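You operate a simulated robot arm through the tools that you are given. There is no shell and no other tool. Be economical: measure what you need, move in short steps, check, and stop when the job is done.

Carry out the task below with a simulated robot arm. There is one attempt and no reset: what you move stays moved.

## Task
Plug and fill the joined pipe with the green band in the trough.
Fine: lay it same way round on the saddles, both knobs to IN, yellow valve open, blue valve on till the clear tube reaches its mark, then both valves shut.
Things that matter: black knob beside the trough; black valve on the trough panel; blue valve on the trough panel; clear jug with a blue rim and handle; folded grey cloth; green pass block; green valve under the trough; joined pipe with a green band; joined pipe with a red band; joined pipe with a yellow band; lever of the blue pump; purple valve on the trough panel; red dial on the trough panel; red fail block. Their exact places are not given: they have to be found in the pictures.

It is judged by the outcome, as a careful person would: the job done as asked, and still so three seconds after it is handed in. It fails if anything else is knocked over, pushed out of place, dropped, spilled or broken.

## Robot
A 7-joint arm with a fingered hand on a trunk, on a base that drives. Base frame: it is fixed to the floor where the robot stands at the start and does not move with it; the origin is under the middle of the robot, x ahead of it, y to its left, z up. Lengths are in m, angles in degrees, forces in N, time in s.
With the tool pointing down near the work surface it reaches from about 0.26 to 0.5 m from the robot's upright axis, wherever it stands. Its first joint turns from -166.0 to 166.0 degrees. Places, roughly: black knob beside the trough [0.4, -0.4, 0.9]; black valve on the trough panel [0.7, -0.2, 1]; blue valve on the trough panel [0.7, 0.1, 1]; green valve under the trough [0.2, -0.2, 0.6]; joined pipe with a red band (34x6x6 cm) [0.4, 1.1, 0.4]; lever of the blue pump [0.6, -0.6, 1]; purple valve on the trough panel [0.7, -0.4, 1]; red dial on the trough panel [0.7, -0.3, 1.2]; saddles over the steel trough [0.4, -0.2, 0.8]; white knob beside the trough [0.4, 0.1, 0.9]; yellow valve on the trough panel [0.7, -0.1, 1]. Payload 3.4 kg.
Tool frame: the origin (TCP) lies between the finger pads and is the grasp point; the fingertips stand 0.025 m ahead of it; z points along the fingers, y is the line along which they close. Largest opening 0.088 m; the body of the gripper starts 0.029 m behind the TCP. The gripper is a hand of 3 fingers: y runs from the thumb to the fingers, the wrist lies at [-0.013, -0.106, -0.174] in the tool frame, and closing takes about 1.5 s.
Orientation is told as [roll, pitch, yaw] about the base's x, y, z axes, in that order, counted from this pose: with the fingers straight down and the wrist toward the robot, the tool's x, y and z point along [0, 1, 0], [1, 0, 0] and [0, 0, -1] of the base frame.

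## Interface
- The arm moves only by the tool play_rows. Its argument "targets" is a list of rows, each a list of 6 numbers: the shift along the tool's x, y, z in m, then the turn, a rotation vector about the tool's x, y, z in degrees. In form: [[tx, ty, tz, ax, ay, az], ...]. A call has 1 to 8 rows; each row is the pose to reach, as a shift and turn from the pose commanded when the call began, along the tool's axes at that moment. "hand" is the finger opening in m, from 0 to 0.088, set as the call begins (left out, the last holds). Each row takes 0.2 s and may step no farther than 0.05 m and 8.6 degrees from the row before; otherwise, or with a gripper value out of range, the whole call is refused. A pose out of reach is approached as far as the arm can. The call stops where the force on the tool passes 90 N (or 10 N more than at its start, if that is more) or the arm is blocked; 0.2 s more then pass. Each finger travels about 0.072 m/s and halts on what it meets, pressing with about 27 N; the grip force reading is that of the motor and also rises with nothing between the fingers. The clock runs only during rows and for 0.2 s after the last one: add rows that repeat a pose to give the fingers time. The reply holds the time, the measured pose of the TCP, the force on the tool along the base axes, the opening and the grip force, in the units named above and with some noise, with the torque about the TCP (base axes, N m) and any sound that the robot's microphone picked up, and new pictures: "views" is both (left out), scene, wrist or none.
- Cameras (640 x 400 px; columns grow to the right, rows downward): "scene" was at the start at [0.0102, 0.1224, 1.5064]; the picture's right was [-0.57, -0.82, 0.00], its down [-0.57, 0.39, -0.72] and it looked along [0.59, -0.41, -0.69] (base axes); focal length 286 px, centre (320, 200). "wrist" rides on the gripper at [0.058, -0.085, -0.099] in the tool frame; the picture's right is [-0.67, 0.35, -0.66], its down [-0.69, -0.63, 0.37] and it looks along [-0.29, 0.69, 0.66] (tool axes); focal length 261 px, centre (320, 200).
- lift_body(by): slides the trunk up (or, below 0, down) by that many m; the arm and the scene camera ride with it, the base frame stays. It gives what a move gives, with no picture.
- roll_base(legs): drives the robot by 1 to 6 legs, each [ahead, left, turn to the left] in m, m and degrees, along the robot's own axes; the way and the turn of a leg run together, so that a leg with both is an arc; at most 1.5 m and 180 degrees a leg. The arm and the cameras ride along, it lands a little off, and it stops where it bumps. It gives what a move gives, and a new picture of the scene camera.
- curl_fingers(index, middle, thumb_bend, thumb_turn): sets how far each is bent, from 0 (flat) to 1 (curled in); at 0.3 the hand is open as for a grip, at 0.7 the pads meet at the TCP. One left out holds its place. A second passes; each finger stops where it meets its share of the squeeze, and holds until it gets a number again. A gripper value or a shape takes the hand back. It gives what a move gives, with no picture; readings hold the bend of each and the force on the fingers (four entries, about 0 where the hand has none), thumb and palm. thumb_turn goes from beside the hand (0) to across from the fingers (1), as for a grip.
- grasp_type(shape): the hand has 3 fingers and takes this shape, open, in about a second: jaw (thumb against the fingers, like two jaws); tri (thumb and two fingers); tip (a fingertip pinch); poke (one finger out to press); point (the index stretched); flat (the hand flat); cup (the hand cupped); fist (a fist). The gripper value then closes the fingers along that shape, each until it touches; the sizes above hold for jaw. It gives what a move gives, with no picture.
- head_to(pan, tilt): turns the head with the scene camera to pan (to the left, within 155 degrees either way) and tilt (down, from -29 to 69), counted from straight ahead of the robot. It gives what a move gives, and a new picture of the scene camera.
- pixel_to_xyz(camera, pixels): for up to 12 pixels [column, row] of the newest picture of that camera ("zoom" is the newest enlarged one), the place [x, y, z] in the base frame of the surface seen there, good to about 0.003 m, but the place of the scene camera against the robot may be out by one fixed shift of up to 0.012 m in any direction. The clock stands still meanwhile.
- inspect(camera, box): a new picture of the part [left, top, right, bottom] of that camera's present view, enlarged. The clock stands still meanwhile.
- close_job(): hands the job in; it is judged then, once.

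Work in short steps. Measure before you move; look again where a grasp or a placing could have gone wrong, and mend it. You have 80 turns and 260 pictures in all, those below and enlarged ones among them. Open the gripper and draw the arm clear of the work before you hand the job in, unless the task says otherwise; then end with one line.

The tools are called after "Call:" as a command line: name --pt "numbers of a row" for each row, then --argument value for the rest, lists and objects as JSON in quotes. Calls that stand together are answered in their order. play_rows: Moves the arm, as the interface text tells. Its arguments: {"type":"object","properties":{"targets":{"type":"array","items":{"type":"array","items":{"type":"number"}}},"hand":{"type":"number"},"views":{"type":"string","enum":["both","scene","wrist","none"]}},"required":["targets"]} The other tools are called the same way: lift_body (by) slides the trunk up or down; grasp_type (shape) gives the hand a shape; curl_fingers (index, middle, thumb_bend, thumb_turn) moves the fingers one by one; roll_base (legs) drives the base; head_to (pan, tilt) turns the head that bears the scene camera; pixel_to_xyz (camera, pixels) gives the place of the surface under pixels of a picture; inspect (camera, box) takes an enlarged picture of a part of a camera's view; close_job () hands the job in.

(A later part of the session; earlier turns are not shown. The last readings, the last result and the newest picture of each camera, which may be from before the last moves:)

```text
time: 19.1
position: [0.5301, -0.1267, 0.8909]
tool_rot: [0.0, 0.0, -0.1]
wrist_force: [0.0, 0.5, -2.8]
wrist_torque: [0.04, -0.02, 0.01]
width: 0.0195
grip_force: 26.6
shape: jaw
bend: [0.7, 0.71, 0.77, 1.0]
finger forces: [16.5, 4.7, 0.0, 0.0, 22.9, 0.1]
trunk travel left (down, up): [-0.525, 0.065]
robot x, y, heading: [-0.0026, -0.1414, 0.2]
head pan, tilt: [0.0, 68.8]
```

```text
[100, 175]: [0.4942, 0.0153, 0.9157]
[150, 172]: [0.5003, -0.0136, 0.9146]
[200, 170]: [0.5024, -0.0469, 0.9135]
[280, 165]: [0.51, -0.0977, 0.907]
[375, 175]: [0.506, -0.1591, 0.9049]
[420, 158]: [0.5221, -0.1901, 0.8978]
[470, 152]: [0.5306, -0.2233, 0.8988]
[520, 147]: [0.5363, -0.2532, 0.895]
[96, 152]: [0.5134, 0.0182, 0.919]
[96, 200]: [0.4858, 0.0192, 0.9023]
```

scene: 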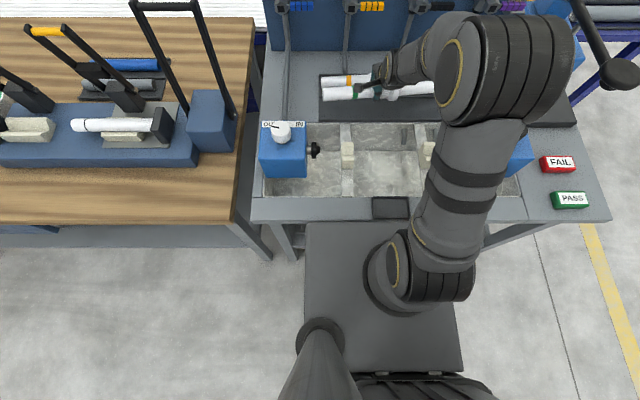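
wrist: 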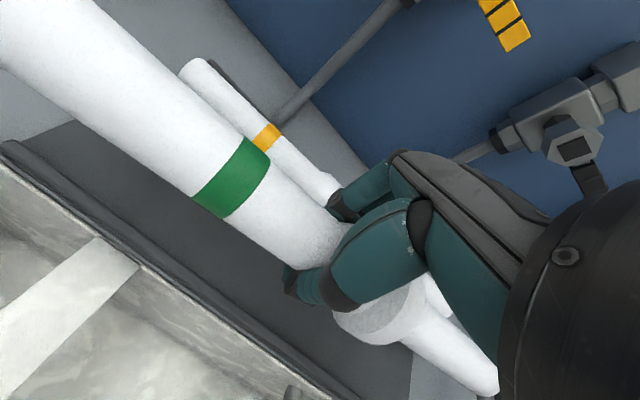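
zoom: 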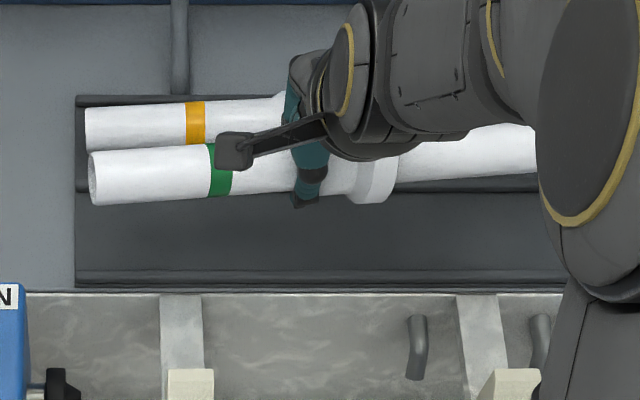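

The pipe is yawed ~8.4° and its right end ~4.4° low. I raise, bring it toward the saddles and turn to level and align it, then measure again.

Call:
play_rows --pt "0 0 -0.03 0 0 0" --pt "0 -0.015 -0.05 0 -1.0 2.1" --pt "0 -0.04 -0.06 0 -2.1 4.2" --pt "0 -0.07 -0.06 0 -3.2 6.3" --pt "0 -0.1 -0.06 0 -4.3 8.4" --pt "0 -0.13 -0.06 0 -4.3 8.4" --pt "0 -0.13 -0.06 0 -4.3 8.4"

Call:
inspect --camera "scene" --box '[250, 60, 530, 235]'

```text
time: 20.8
position: [0.4008, -0.1304, 0.9515]
tool_rot: [-4.3, -0.3, -8.4]
wrist_force: [0.7, -0.2, -2.3]
wrist_torque: [0.02, -0.03, 0.02]
width: 0.0189
grip_force: 26.7
shape: jaw
bend: [0.7, 0.71, 0.77, 1.0]
finger forces: [16.6, 4.6, 0.0, 0.0, 23.7, 0.0]
trunk travel left (down, up): [-0.525, 0.065]
robot x, y, heading: [-0.0, -0.1406, 0.1]
head pan, tilt: [0.0, 68.8]
```

scene: 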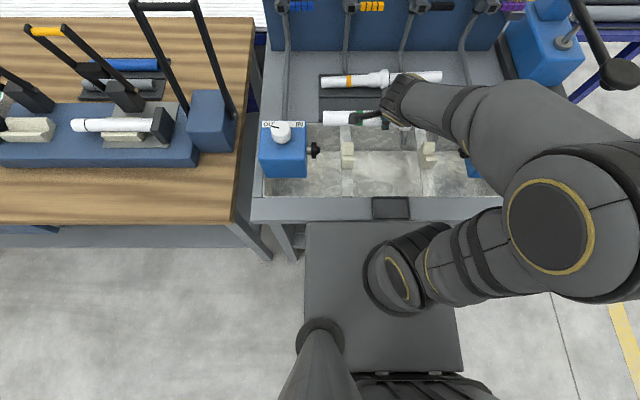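
wrist: 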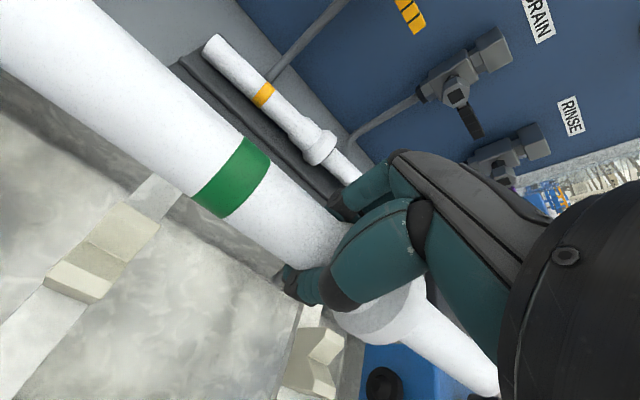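

```text
2.29 times, centred on (390, 148) of scene
```

zoom: 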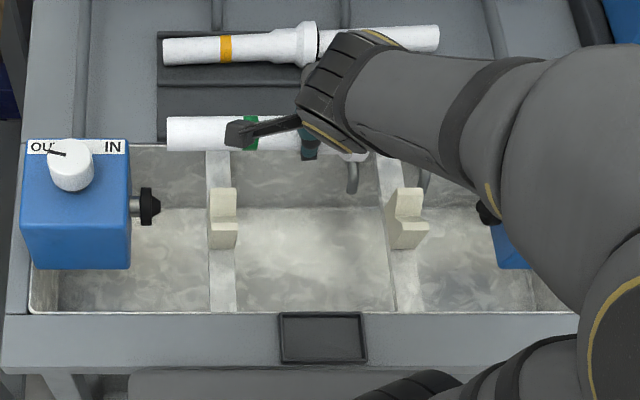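

The pipe looks parallel to the trough now. I measure saddles, plug and pipe in both cameras.

Call:
pixel_to_xyz --camera "wrist" --pixels '[[100, 130], [200, 200], [285, 225], [465, 365], [133, 222], [104, 252], [80, 284], [110, 215], [322, 320], [310, 360], [305, 390], [382, 383]]'

Call:
pixel_to_xyz --camera "zoom" --pixels '[[170, 133], [280, 130], [169, 120], [169, 147], [222, 195], [222, 213], [222, 225], [222, 240], [407, 200], [407, 225], [150, 200], [490, 205]]'

Call:
inspect --camera "wrist" --box '[0, 150, 400, 400]'

```text
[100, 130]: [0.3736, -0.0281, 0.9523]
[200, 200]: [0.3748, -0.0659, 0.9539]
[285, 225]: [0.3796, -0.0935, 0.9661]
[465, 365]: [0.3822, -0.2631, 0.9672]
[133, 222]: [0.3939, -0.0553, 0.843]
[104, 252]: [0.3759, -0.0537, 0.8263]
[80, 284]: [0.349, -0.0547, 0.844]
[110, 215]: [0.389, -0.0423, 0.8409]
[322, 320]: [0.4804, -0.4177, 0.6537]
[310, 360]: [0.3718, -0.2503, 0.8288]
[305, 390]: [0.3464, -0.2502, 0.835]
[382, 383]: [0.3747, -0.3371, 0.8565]
```

```text
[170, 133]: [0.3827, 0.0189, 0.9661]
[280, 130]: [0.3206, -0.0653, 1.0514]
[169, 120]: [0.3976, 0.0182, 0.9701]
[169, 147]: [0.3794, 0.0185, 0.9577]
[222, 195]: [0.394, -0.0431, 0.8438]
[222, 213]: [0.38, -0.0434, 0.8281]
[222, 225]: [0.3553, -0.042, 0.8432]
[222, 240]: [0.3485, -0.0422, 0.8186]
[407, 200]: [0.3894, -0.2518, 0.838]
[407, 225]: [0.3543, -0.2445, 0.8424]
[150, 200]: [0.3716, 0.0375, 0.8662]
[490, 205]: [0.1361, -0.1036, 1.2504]
```

```text
1.60 times, centred on (200, 275) of wrist
```

zoom: 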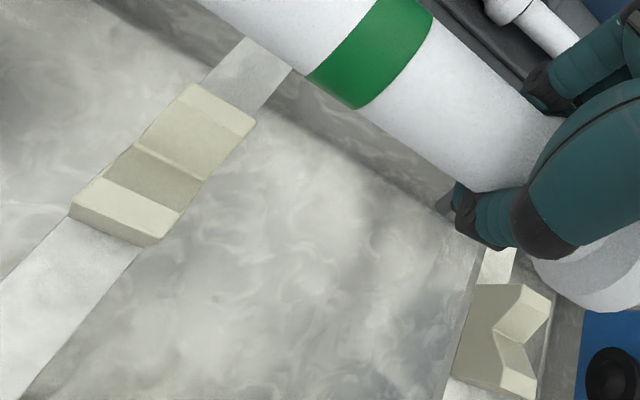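

Saddle valleys are at x≈0.372 with z≈0.826. The end clearance matters, so I look closely at the plugs and the pipe's left end.

Call:
inspect --camera "scene" --box '[295, 100, 375, 180]'

Call:
pixel_to_xyz --camera "zoom" --pixels '[[130, 250], [150, 250], [155, 250], [160, 250], [100, 250], [170, 90], [150, 90], [145, 90], [240, 290], [270, 290], [300, 290]]'

```text
5.00 times, centred on (335, 140) of scene
```

zoom: 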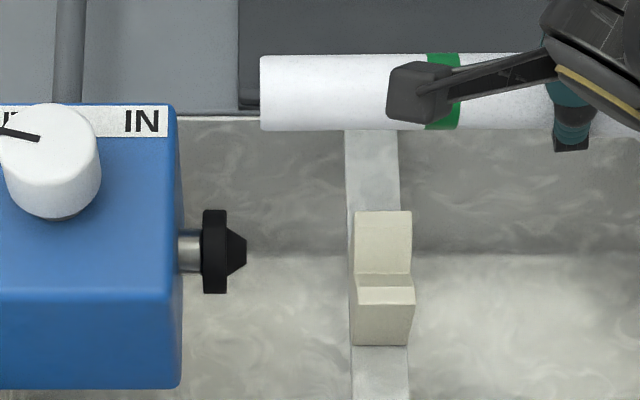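

```text
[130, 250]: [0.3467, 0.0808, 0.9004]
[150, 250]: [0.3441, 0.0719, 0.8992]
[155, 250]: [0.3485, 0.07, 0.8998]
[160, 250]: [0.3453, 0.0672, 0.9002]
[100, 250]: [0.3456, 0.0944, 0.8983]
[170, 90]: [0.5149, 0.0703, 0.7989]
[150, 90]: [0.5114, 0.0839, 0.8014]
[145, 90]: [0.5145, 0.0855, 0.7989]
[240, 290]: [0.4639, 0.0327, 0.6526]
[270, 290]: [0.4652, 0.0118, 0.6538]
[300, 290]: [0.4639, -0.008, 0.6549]
```

I measure the plug disc, nose and pipe end in this enlarged picture, and enlarge the right plug.

Call:
pixel_to_xyz --camera "zoom" --pixels '[[206, 245], [224, 245], [232, 248], [242, 250], [215, 220], [215, 285], [264, 90], [264, 65], [264, 122], [356, 230], [409, 230], [385, 280]]'

Call:
inspect --camera "wrist" --box '[280, 280, 440, 400]'

Call:
pixel_to_xyz --camera "wrist" --pixels '[[372, 375], [375, 383], [390, 375], [398, 385], [385, 395], [308, 310], [345, 330], [320, 365]]'

```text
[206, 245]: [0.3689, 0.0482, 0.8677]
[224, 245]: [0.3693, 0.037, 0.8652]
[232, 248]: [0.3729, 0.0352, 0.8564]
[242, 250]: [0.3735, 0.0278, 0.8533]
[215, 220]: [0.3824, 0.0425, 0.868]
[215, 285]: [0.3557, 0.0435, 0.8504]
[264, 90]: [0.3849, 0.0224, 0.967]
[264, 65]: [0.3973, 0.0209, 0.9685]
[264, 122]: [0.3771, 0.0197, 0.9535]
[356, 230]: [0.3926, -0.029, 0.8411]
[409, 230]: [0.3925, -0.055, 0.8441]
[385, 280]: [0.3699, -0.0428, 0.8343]
```

```text
3.33 times, centred on (360, 340) of wrist
```

zoom: 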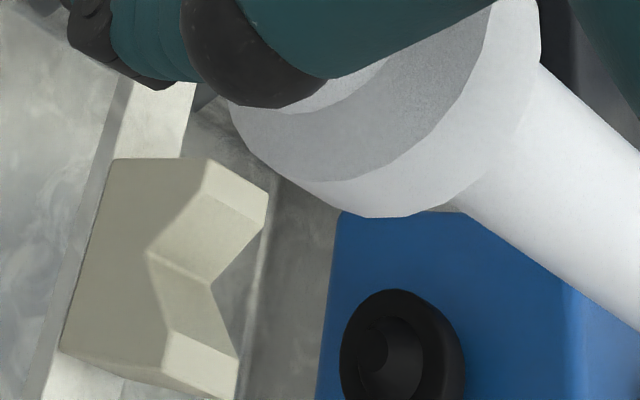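

```text
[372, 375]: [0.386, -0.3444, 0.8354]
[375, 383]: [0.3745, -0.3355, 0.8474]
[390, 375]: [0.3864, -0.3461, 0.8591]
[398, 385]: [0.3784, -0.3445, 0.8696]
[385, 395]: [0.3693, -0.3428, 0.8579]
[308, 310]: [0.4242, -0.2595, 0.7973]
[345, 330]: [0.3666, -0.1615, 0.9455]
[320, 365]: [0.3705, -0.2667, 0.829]
```

Base-frame estimate: nose gap centre y≈-0.160, pipe now spans y≈+0.010..-0.330, so only x needs ~-0.0175. I shift and descend to hover ~1 cm above the saddle horns.

Call:
play_rows --pt "-0.0025 -0.0173 0.0 0 0 0" --pt "-0.001 -0.0173 0.02 0 0 0" --pt "0.0006 -0.0173 0.042 0 0 0" --pt "0.0023 -0.0173 0.065 0 0 0" --pt "0.0035 -0.0173 0.081 0 0 0" --pt "0.0035 -0.0173 0.081 0 0 0"

Call:
inspect --camera "scene" --box '[295, 100, 423, 180]'

Call:
inspect --camera "wrist" --box '[0, 50, 400, 400]'

```text
time: 22.1
position: [0.3979, -0.1251, 0.869]
tool_rot: [-4.4, -0.2, -8.5]
wrist_force: [-0.2, 0.6, -1.6]
wrist_torque: [0.03, 0.0, 0.03]
width: 0.0187
grip_force: 27.0
shape: jaw
bend: [0.7, 0.71, 0.77, 1.0]
finger forces: [16.7, 4.5, 0.0, 0.1, 23.6, 0.0]
out of reach, approached as far as the arm can: row 1, 2, 3, 4, 5, 6
trunk travel left (down, up): [-0.525, 0.065]
robot x, y, heading: [0.0001, -0.1431, -0.1]
head pan, tilt: [0.0, 68.8]
```

scene: 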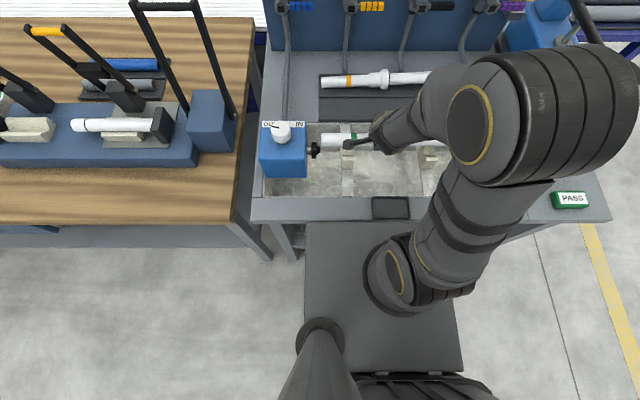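
wrist: 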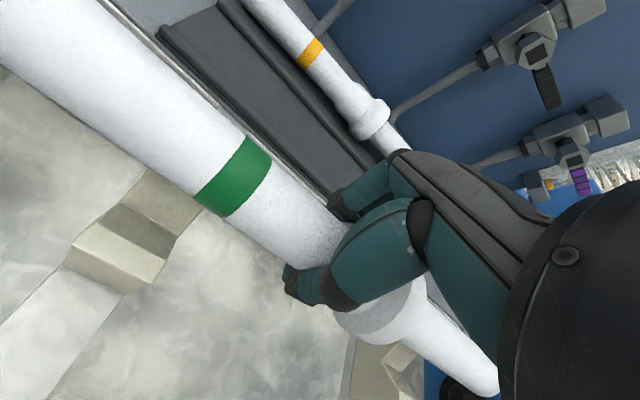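

```text
5.00 times, centred on (359, 140) of scene
```

zoom: 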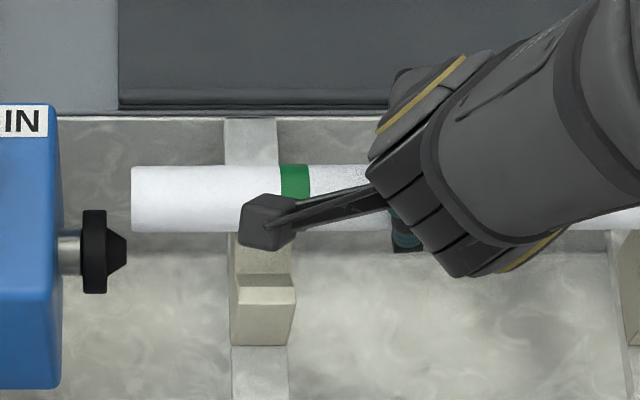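

```text
1.14 times, centred on (200, 225) of wrist
```

zoom: 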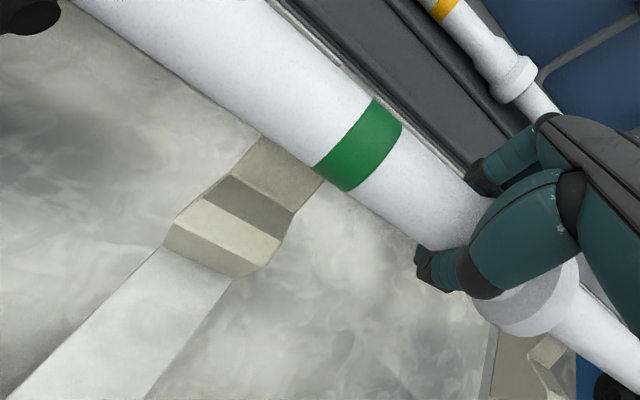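

The arm can't come nearer than x≈0.398 in this pose, so I raise 2 cm and drive the base back 3 cm, then correct with the arm.

Call:
play_rows --pt "0.0 0.0 -0.02 0 0 0" --pt "0 0 -0.02 0 0 0" --views "none"

Call:
roll_base --legs '[[-0.03, 0, 0]]'

Call:
inspect --camera "scene" --box '[295, 85, 423, 165]'

```text
time: 22.8
position: [0.3972, -0.1234, 0.8899]
tool_rot: [-4.2, -0.3, -8.3]
wrist_force: [-0.1, -0.3, -1.4]
wrist_torque: [0.05, -0.01, 0.01]
width: 0.0189
grip_force: 27.0
shape: jaw
bend: [0.7, 0.71, 0.77, 1.0]
finger forces: [16.6, 4.5, 0.1, 0.0, 23.7, 0.0]
trunk travel left (down, up): [-0.525, 0.065]
robot x, y, heading: [0.0007, -0.1446, -0.0]
head pan, tilt: [0.0, 68.8]
```

```text
time: 23.6
position: [0.3666, -0.124, 0.8891]
tool_rot: [-4.4, -0.4, -8.4]
wrist_force: [-0.3, 0.5, -1.6]
wrist_torque: [0.08, -0.01, 0.02]
width: 0.0188
grip_force: 26.8
shape: jaw
bend: [0.7, 0.71, 0.77, 1.0]
finger forces: [16.5, 4.5, 0.1, 0.0, 23.6, 0.0]
trunk travel left (down, up): [-0.525, 0.065]
robot x, y, heading: [-0.0271, -0.1381, -0.2]
head pan, tilt: [0.0, 68.8]
```

scene: 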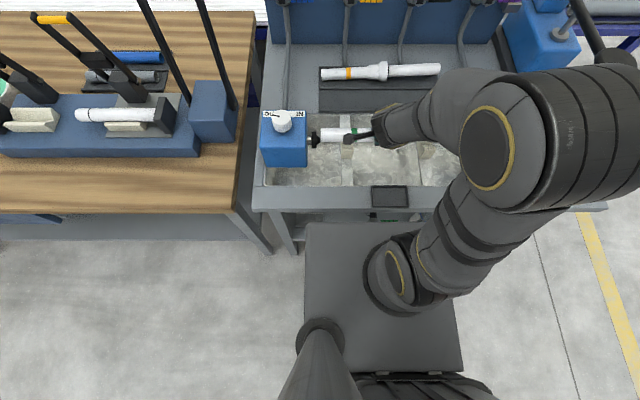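

```text
5.00 times, centred on (359, 125) of scene
```

zoom: 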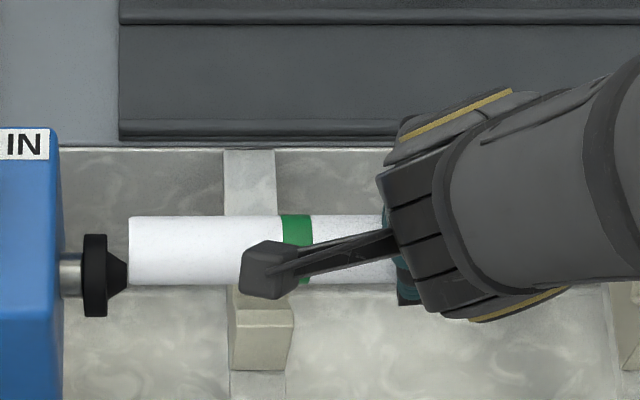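

Now at x≈0.367. I measure pipe end, plug and saddle again in the enlarged picture and by the wrist camera.

Call:
pixel_to_xyz --camera "zoom" --pixels '[[133, 250], [133, 222], [133, 278], [200, 250], [200, 220], [200, 280], [106, 276], [124, 276], [95, 245], [240, 345], [285, 345], [265, 310]]'

Call:
play_rows --pt "0 0 0 0 0 0" --views "wrist"

Call:
pixel_to_xyz --camera "wrist" --pixels '[[100, 130], [200, 200], [150, 100], [250, 170], [60, 110], [465, 365], [450, 375], [480, 350]]'

```text
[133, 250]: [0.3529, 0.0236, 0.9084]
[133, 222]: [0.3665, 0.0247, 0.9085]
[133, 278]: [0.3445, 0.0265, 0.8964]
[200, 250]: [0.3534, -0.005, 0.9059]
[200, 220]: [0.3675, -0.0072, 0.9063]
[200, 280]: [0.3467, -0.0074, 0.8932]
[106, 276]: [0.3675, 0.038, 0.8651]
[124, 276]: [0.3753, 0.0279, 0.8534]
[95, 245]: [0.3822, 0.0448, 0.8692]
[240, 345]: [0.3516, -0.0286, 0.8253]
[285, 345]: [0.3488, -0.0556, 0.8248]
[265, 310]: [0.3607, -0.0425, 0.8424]
```

```text
time: 24.0
position: [0.3682, -0.1249, 0.8891]
tool_rot: [-4.4, -0.3, -8.4]
wrist_force: [0.4, 0.5, -1.4]
wrist_torque: [0.03, -0.01, 0.0]
width: 0.0187
grip_force: 26.7
shape: jaw
bend: [0.7, 0.71, 0.77, 1.0]
finger forces: [16.6, 4.5, 0.0, 0.0, 23.6, 0.0]
trunk travel left (down, up): [-0.525, 0.065]
robot x, y, heading: [-0.0318, -0.1409, -0.1]
head pan, tilt: [0.0, 68.8]
```

wrist: 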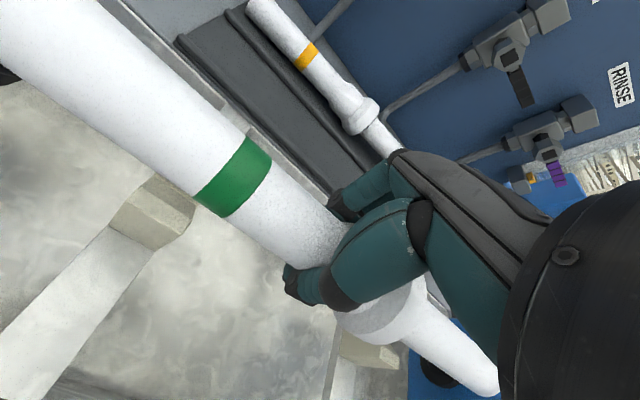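

```text
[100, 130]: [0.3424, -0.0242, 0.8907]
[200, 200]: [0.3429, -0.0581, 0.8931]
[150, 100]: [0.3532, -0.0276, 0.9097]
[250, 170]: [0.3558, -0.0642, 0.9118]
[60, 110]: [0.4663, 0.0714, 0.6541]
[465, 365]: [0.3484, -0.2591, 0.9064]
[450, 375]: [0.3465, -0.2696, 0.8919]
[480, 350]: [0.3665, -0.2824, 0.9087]
```

Axis now ≈(0.359, z 0.895) level; left end ~4 mm too far left. I shift x +0.0125, y −0.0045 and lower to just above the horns.

Call:
play_rows --pt "-0.0026 0.013 0.0 0 0 0" --pt "-0.001 0.013 0.02 0 0 0" --pt "-0.0002 0.013 0.032 0 0 0" --pt "-0.0002 0.013 0.032 0 0 0" --views "wrist"

Call:
inspect --camera "scene" --box '[295, 85, 423, 165]'

Call:
pixel_to_xyz --camera "wrist" --pixels '[[100, 130], [200, 200], [150, 100], [250, 170], [465, 365], [450, 375], [480, 350]]'

Call:
inspect --camera "wrist" --box '[0, 50, 320, 250]'

Call:
inspect --camera "wrist" --box '[280, 250, 520, 400]'

```text
time: 25.0
position: [0.3807, -0.1278, 0.8577]
tool_rot: [-4.3, -0.3, -8.4]
wrist_force: [-0.2, -0.7, -0.7]
wrist_torque: [0.01, -0.01, -0.01]
width: 0.0186
grip_force: 26.8
shape: jaw
bend: [0.7, 0.71, 0.77, 1.0]
finger forces: [16.5, 4.4, 0.0, 0.1, 23.6, 0.0]
trunk travel left (down, up): [-0.525, 0.065]
robot x, y, heading: [-0.032, -0.1368, 0.1]
head pan, tilt: [0.0, 68.8]
```

wrist: 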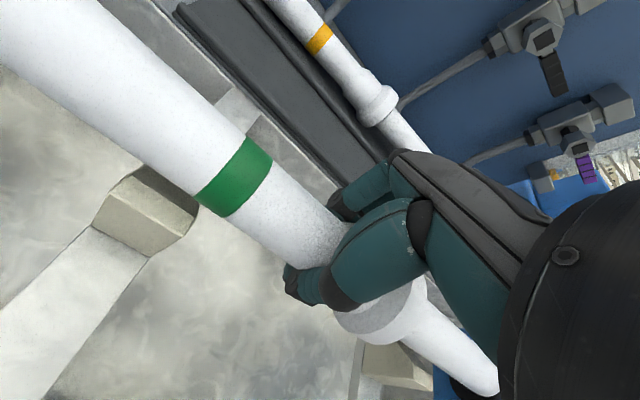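

```text
5.00 times, centred on (359, 125) of scene
```

zoom: 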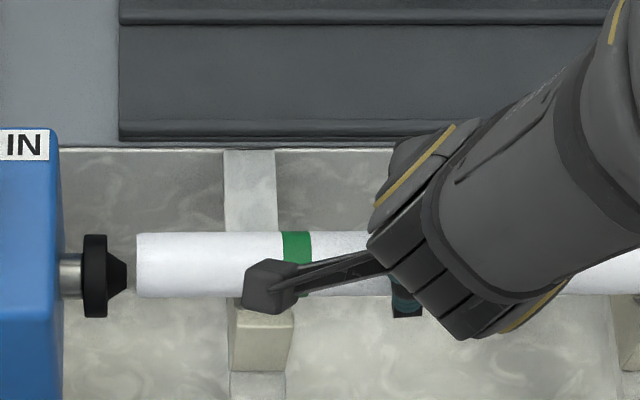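

```text
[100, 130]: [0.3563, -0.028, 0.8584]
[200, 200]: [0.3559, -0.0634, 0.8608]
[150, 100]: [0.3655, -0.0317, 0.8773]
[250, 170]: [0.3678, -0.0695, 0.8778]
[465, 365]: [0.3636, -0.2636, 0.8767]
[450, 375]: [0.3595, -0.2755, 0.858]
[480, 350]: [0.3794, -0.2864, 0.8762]
```

```text
2.00 times, centred on (160, 150) of wrist
```

zoom: 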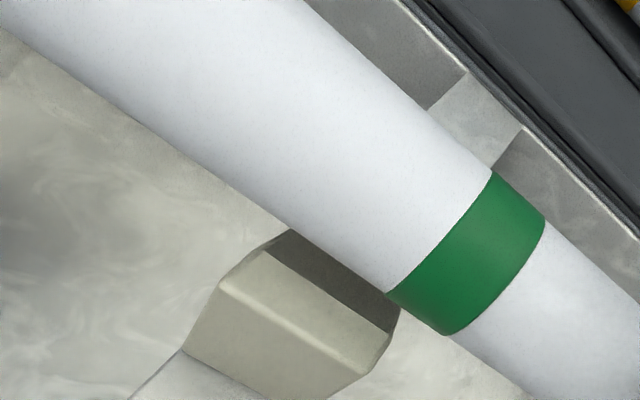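

```text
2.67 times, centred on (400, 325) of wrist
```

zoom: 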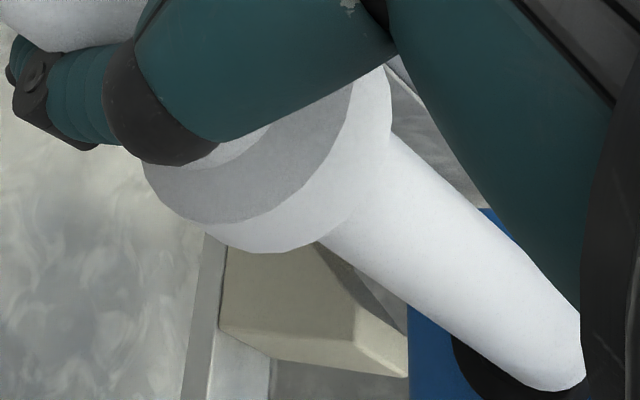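

Left clearance looks ~4-5 mm. I measure the right pipe end and right plug in this enlarged wrist picture.

Call:
pixel_to_xyz --camera "zoom" --pixels '[[575, 365], [560, 380], [540, 385], [577, 345], [500, 350], [465, 350], [480, 365], [500, 385], [460, 370], [530, 395]]'

```text
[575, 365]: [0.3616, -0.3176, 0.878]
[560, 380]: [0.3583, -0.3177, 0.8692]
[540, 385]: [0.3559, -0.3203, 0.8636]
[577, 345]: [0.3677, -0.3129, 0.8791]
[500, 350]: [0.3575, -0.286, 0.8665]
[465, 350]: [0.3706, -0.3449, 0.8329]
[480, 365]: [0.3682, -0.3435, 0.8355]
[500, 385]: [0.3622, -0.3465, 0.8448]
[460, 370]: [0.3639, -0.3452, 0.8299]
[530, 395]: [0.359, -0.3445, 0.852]
```

Right end has more slack (disc gap 23 mm vs 15 mm on the left), so I shift y −3.5 mm and lower ~16 mm into the V saddles.

Call:
play_rows --pt "-0.0035 -0.0005 0.0 0 0 0" --pt "-0.003 -0.0005 0.006 0 0 0" --pt "-0.0026 -0.0005 0.012 0 0 0" --pt "-0.0024 -0.0005 0.016 0 0 0" --pt "-0.0024 -0.0005 0.016 0 0 0" --views "wrist"

Call:
inspect --camera "scene" --box '[295, 85, 423, 165]'

Call:
pixel_to_xyz --camera "wrist" --pixels '[[100, 130], [200, 200], [150, 100], [250, 170], [465, 365], [450, 375], [480, 350]]'

Call:
inspect --camera "wrist" --box '[280, 250, 520, 400]'

```text
time: 26.2
position: [0.3803, -0.1307, 0.843]
tool_rot: [-4.2, -0.3, -8.4]
wrist_force: [5.4, 0.4, 8.6]
wrist_torque: [0.1, 0.1, -0.1]
width: 0.0186
grip_force: 26.8
shape: jaw
bend: [0.7, 0.72, 0.8, 1.0]
finger forces: [18.7, 3.8, 0.0, 0.0, 19.7, 0.0]
trunk travel left (down, up): [-0.525, 0.065]
robot x, y, heading: [-0.0296, -0.1417, 0.1]
head pan, tilt: [0.0, 68.8]
```

wrist: 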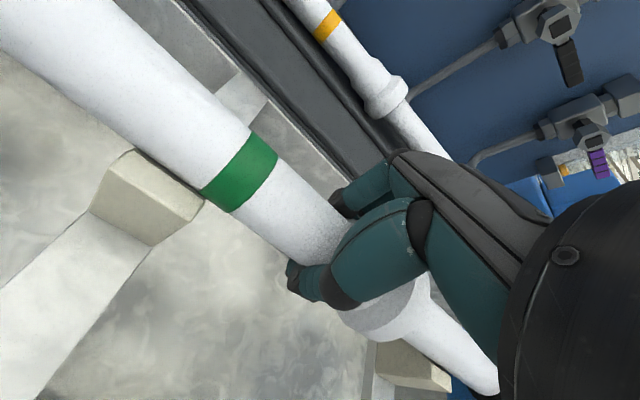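

```text
5.00 times, centred on (359, 125) of scene
```

zoom: 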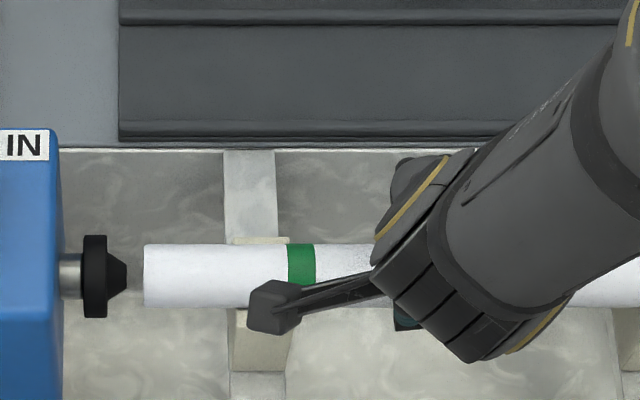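

```text
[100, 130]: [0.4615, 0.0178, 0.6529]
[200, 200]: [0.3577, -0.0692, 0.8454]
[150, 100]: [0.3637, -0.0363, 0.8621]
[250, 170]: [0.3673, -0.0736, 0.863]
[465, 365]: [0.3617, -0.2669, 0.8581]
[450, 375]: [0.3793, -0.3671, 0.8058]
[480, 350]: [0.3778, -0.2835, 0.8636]
```

```text
2.67 times, centred on (400, 325) of wrist
```

zoom: 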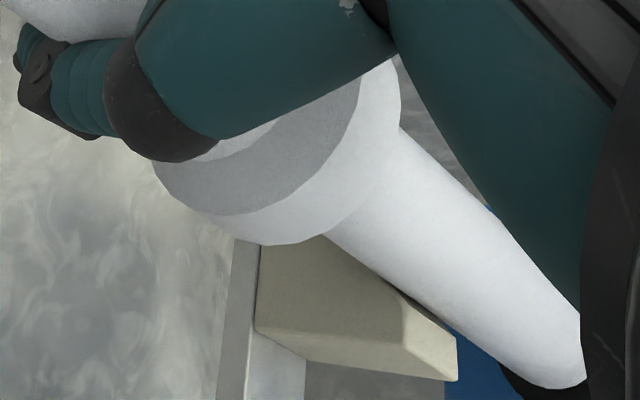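

Contact felt (+8.6 N) and both ends clear the noses (left ~8 mm). I open the hand gently and look.

Call:
play_rows --pt "0 0 0 0 0 0" --pt "0 0 0 0 0 0" --pt "0 0 0 0 0 0" --pt "0 0 0 0 0 0" --pt "0 0 0 0 0 0" --hand 0.066 --views "wrist"

Call:
inspect --camera "scene" --box '[295, 85, 423, 165]'

```text
time: 27.4
position: [0.3791, -0.1312, 0.8439]
tool_rot: [-4.4, -0.3, -8.5]
wrist_force: [-0.2, 0.8, 0.0]
wrist_torque: [0.01, 0.0, 0.02]
width: 0.0659
grip_force: 0.0
shape: jaw
bend: [0.27, 0.36, 0.54, 0.99]
finger forces: [0.0, 0.0, 0.0, 0.0, 0.1, 0.1]
trunk travel left (down, up): [-0.525, 0.065]
robot x, y, heading: [-0.0307, -0.1458, 0.2]
head pan, tilt: [0.0, 68.8]
```

wrist: 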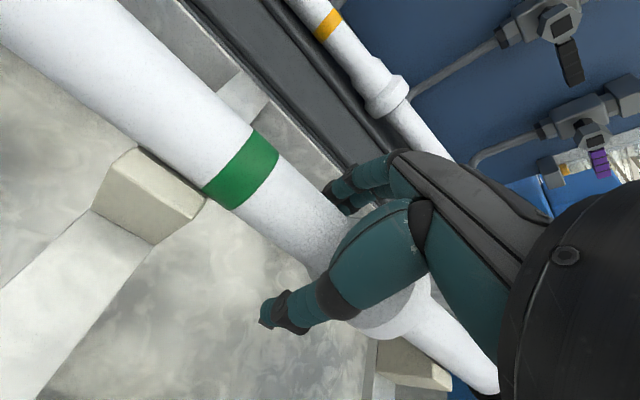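

```text
5.00 times, centred on (359, 125) of scene
```

zoom: 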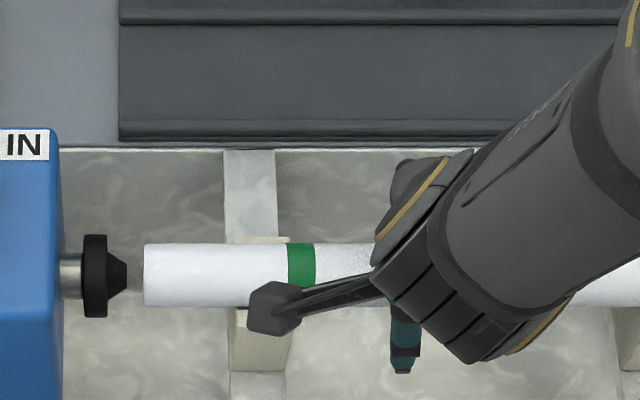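

The pipe rests on both saddles unmoved. I withdraw straight up to z≈1.1 and level the tool.

Call:
play_rows --pt "-0.002 0 -0.04 0 0 0" --pt "-0.004 0 -0.08 0 0 0" --pt "-0.008 0 -0.12 0 1.0 -2.1" --pt "-0.01 0 -0.16 0 2.1 -4.2" --pt "-0.012 0 -0.2 0 3.2 -6.3" --pt "-0.015 0 -0.24 0 4.3 -8.4" --pt "-0.015 0 -0.24 0 4.3 -8.4"

Call:
inspect --camera "scene" --box '[250, 85, 540, 215]'

```text
time: 29.0
position: [0.3772, -0.1287, 1.0848]
tool_rot: [0.0, 0.0, -0.1]
wrist_force: [0.3, 0.2, 0.1]
wrist_torque: [0.03, -0.02, -0.02]
width: 0.0659
grip_force: 0.1
shape: jaw
bend: [0.27, 0.36, 0.54, 0.99]
finger forces: [0.0, 0.0, 0.0, 0.0, 0.0, 0.0]
trunk travel left (down, up): [-0.525, 0.065]
robot x, y, heading: [-0.0315, -0.1403, -0.4]
head pan, tilt: [0.0, 68.8]
```

scene: 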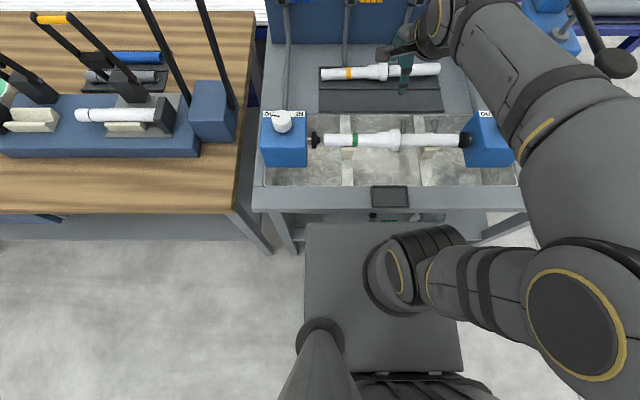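
wrist: 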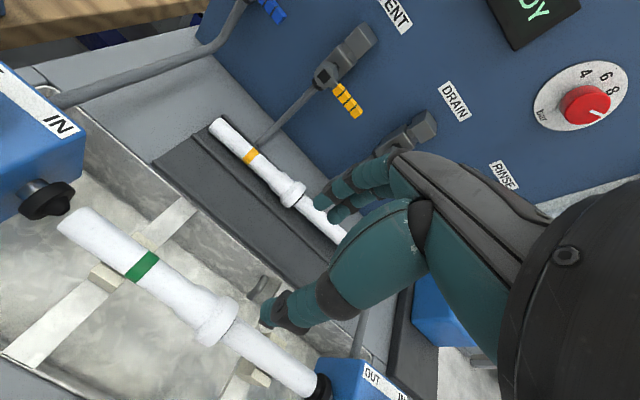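

```text
2.21 times, centred on (395, 150) of scene
```

zoom: 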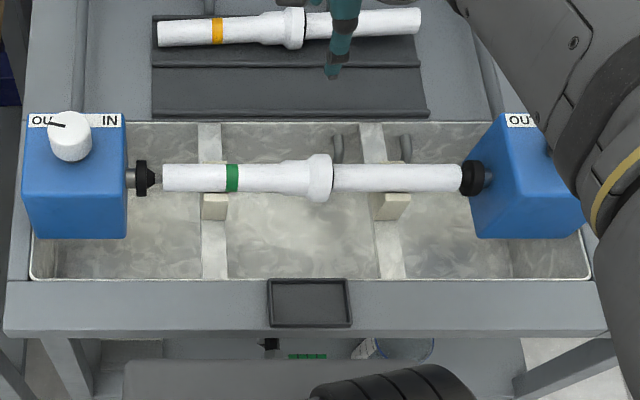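

I check the right end closely: in the enlarged picture (463,180) the pipe end is very near the right plug.

Call:
inspect --camera "scene" --box '[420, 110, 500, 160]'

Call:
pixel_to_xyz --camera "zoom" --pixels '[[100, 230], [200, 230], [300, 230], [320, 230], [340, 230], [360, 230], [380, 230], [400, 230], [430, 230]]'

Call:
inspect --camera "wrist" --box '[240, 320, 400, 400]'

Call:
inspect --camera "scene" --box '[300, 110, 380, 160]'

```text
8.00 times, centred on (460, 135) of scene
```

zoom: 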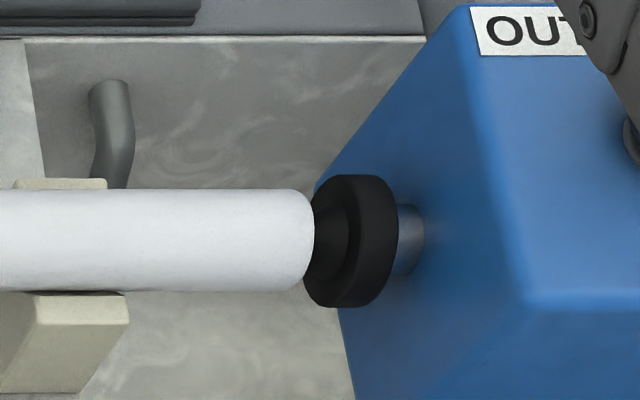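

```text
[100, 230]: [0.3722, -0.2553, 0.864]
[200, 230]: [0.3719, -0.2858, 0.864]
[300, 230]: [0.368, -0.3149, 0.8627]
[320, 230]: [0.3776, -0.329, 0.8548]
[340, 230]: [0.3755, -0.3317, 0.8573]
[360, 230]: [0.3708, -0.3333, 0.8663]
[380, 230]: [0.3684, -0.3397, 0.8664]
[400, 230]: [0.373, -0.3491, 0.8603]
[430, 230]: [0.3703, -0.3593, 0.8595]
```

```text
4.00 times, centred on (320, 360) of wrist
```

zoom: 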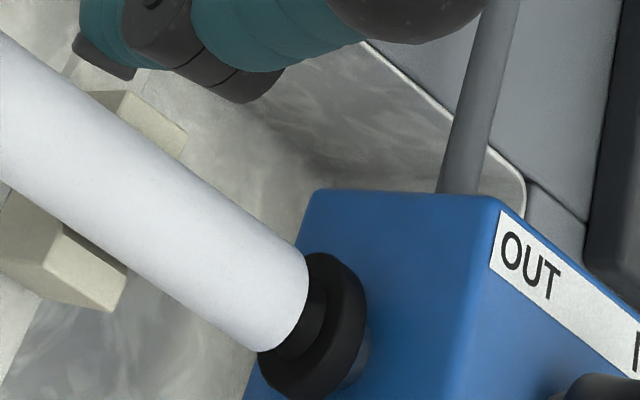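

```text
8.00 times, centred on (340, 135) of scene
```

zoom: 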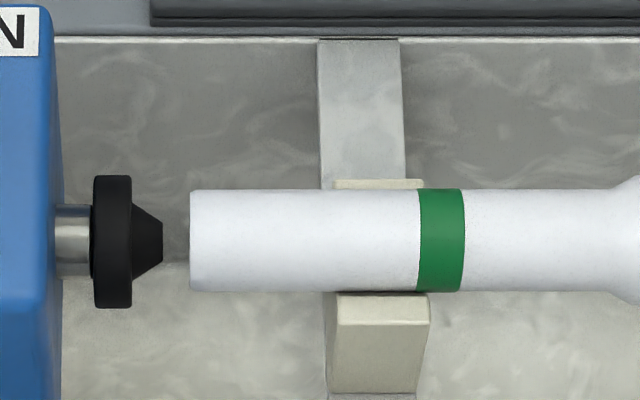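

The pipe sits symmetrically within ~2 mm, both noses free. Next the white knob; I drive the base 0.14 m left to face it, and measure the tall handles of the neighbour bench.

Call:
pixel_to_xyz --camera "scene" --pixels '[[185, 70], [165, 30], [150, 10], [205, 10], [210, 60], [210, 110], [130, 90], [70, 20], [245, 180]]'

Call:
roll_base --legs '[[0, 0.14, 0]]'

Call:
inspect --camera "scene" --box '[280, 90, 440, 190]'

```text
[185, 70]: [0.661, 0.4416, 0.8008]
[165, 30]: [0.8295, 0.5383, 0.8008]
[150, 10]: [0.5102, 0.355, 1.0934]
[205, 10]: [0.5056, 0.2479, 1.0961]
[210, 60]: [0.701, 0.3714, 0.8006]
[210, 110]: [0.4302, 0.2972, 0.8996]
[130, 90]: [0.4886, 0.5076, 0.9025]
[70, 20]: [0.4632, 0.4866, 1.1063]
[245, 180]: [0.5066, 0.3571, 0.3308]
```

```text
time: 30.3
position: [0.3775, 0.0153, 1.0827]
tool_rot: [-0.1, 0.0, -0.1]
wrist_force: [-0.5, -0.6, -0.4]
wrist_torque: [0.01, -0.01, -0.02]
width: 0.0658
grip_force: 0.1
shape: jaw
bend: [0.27, 0.36, 0.54, 0.99]
finger forces: [0.0, 0.0, 0.0, 0.0, 0.0, 0.1]
trunk travel left (down, up): [-0.525, 0.065]
robot x, y, heading: [-0.0286, 0.0039, 0.1]
head pan, tilt: [0.0, 68.8]
```

scene: 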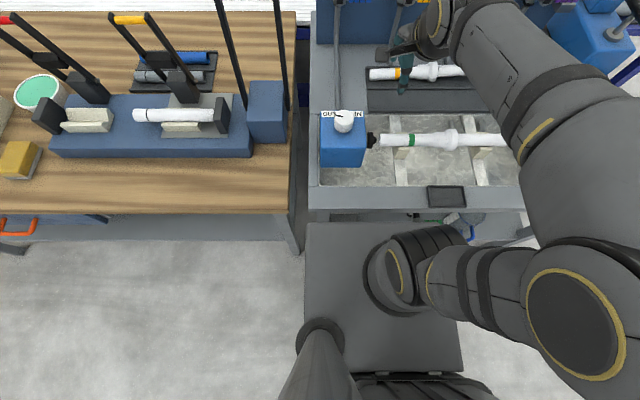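

```text
4.00 times, centred on (360, 140) of scene
```

zoom: 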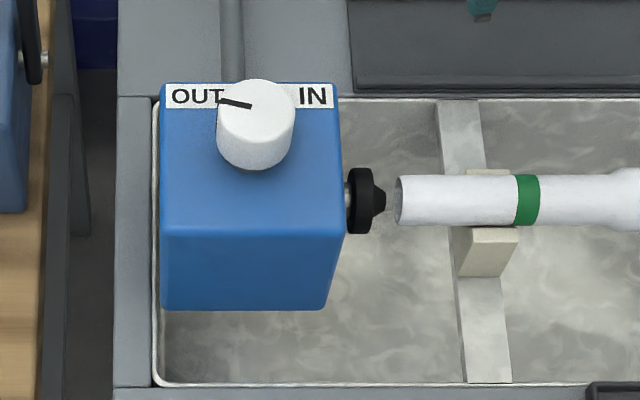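

The knob is ~46 mm wide, pointer ~70° left of straight back; IN is ~70° right, so about 140° clockwise, in two bites. I measure it with the cameras.

Call:
pixel_to_xyz --camera "zoom" --pixels '[[256, 110], [222, 108], [290, 108], [256, 85], [256, 132], [256, 160], [195, 140], [320, 140], [175, 96], [313, 97], [220, 99], [250, 190]]'

Call:
play_rows --pt "0.02 0.0 0 0 0 0" --pt "0.05 0 0 0 0 -6" --pt "0.08 0 0 0 0 -14" --pt "0.08 0 0 0 0 -22" --pt "0.08 0 0 0 0 -30" --pt "0.08 0 0 0 0 -35" --pt "0.08 0 0 0 0 -35" --hand 0.086

```text
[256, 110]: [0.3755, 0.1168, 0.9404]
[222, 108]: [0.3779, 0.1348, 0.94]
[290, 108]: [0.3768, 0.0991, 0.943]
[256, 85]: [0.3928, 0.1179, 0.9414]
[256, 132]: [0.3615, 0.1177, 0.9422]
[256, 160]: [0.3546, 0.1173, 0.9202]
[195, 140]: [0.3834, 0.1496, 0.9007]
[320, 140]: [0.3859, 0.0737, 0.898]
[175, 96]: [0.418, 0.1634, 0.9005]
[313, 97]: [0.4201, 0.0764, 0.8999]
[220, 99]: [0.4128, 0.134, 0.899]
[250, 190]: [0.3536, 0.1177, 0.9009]
```

```text
time: 31.9
position: [0.3772, 0.0943, 1.0837]
tool_rot: [0.1, 0.0, 35.0]
wrist_force: [0.4, 0.1, 0.2]
wrist_torque: [0.0, 0.03, -0.02]
width: 0.0858
grip_force: 0.0
shape: jaw
bend: [0.31, 0.31, 0.31, 0.98]
finger forces: [0.0, 0.0, 0.1, 0.0, 0.0, 0.1]
trunk travel left (down, up): [-0.525, 0.065]
robot x, y, heading: [-0.0276, 0.0027, 0.2]
head pan, tilt: [0.0, 68.8]
```

scene: 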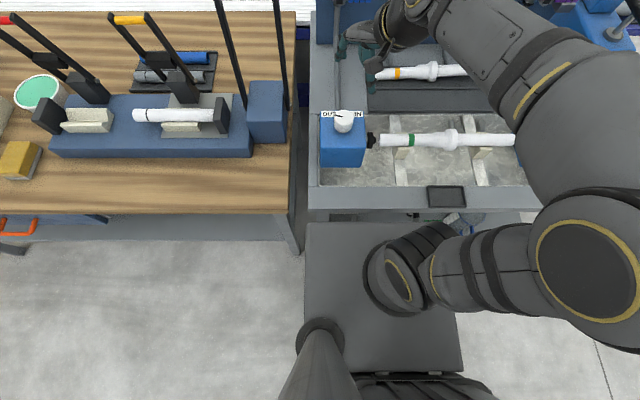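
wrist: 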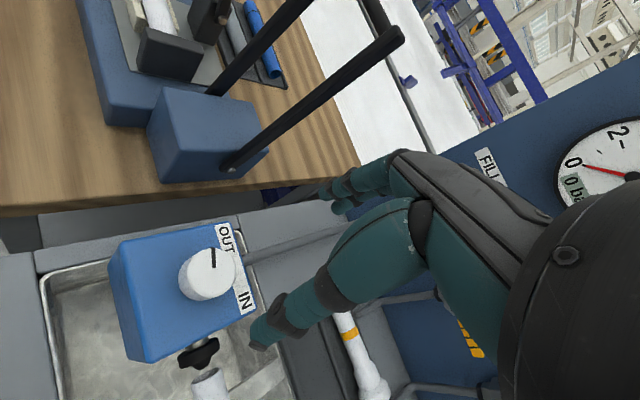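

I get the knob's place from the wrist camera too.

Call:
inspect --camera "wrist" --box '[100, 200, 300, 325]'

Call:
pixel_to_xyz --camera "wrist" --pixels '[[211, 270], [190, 272], [230, 265], [212, 254], [206, 288], [226, 245], [246, 295], [180, 240]]'

```text
3.20 times, centred on (200, 262) of wrist
```

zoom: 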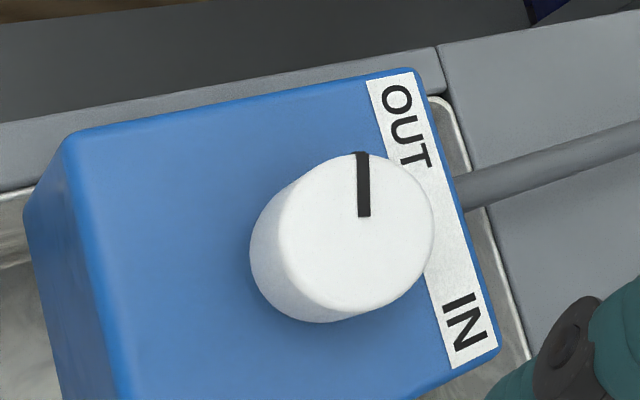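

```text
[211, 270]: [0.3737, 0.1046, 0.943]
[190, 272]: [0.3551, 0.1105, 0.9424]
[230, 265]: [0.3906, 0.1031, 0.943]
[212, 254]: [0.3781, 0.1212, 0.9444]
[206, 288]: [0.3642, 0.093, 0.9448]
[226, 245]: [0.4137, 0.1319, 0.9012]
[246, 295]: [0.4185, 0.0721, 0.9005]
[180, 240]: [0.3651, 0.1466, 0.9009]
```

Knob centre ≈(0.3745, 0.1035), top z 0.943, box top 0.900. I descend around it to TCP z≈0.931.

Call:
play_rows --pt "0.009 0.003 0.03 0 0 0" --pt "0.009 0.003 0.07 0 0 0" --pt "0.009 0.003 0.11 0 0 0" --pt "0.009 0.003 0.14 0 0 0" --pt "0.009 0.003 0.153 0 0 0" --pt "0.009 0.003 0.153 0 0 0" --hand 0.075

Call:
inspect --camera "wrist" --box '[150, 150, 450, 400]'

```text
time: 33.3
position: [0.3749, 0.1046, 0.9294]
tool_rot: [0.0, 0.0, 34.8]
wrist_force: [0.3, 0.8, -0.1]
wrist_torque: [0.02, -0.02, 0.03]
width: 0.0751
grip_force: 0.1
shape: jaw
bend: [0.28, 0.33, 0.43, 0.98]
finger forces: [0.0, 0.0, 0.1, 0.0, 0.0, 0.0]
trunk travel left (down, up): [-0.525, 0.065]
robot x, y, heading: [-0.0315, 0.0046, -0.1]
head pan, tilt: [0.0, 68.8]
```

scene: 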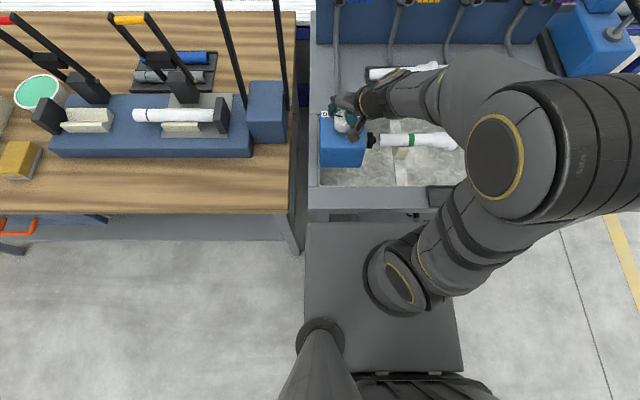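
wrist: 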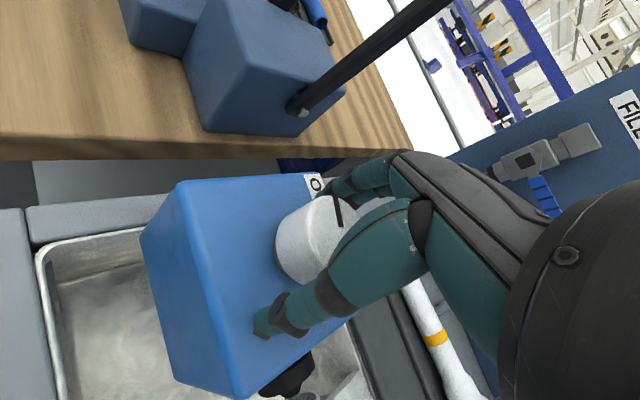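

```text
1.60 times, centred on (300, 275) of wrist
```

zoom: 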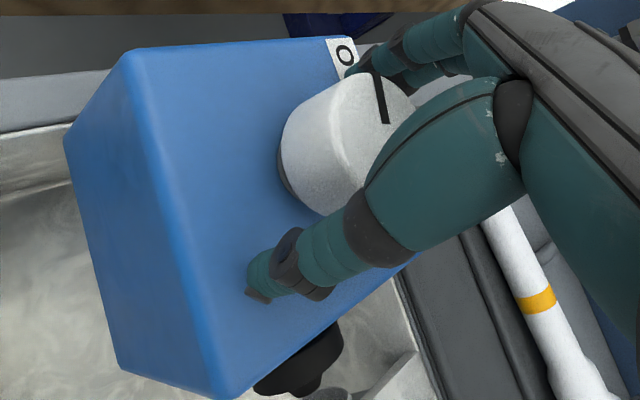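

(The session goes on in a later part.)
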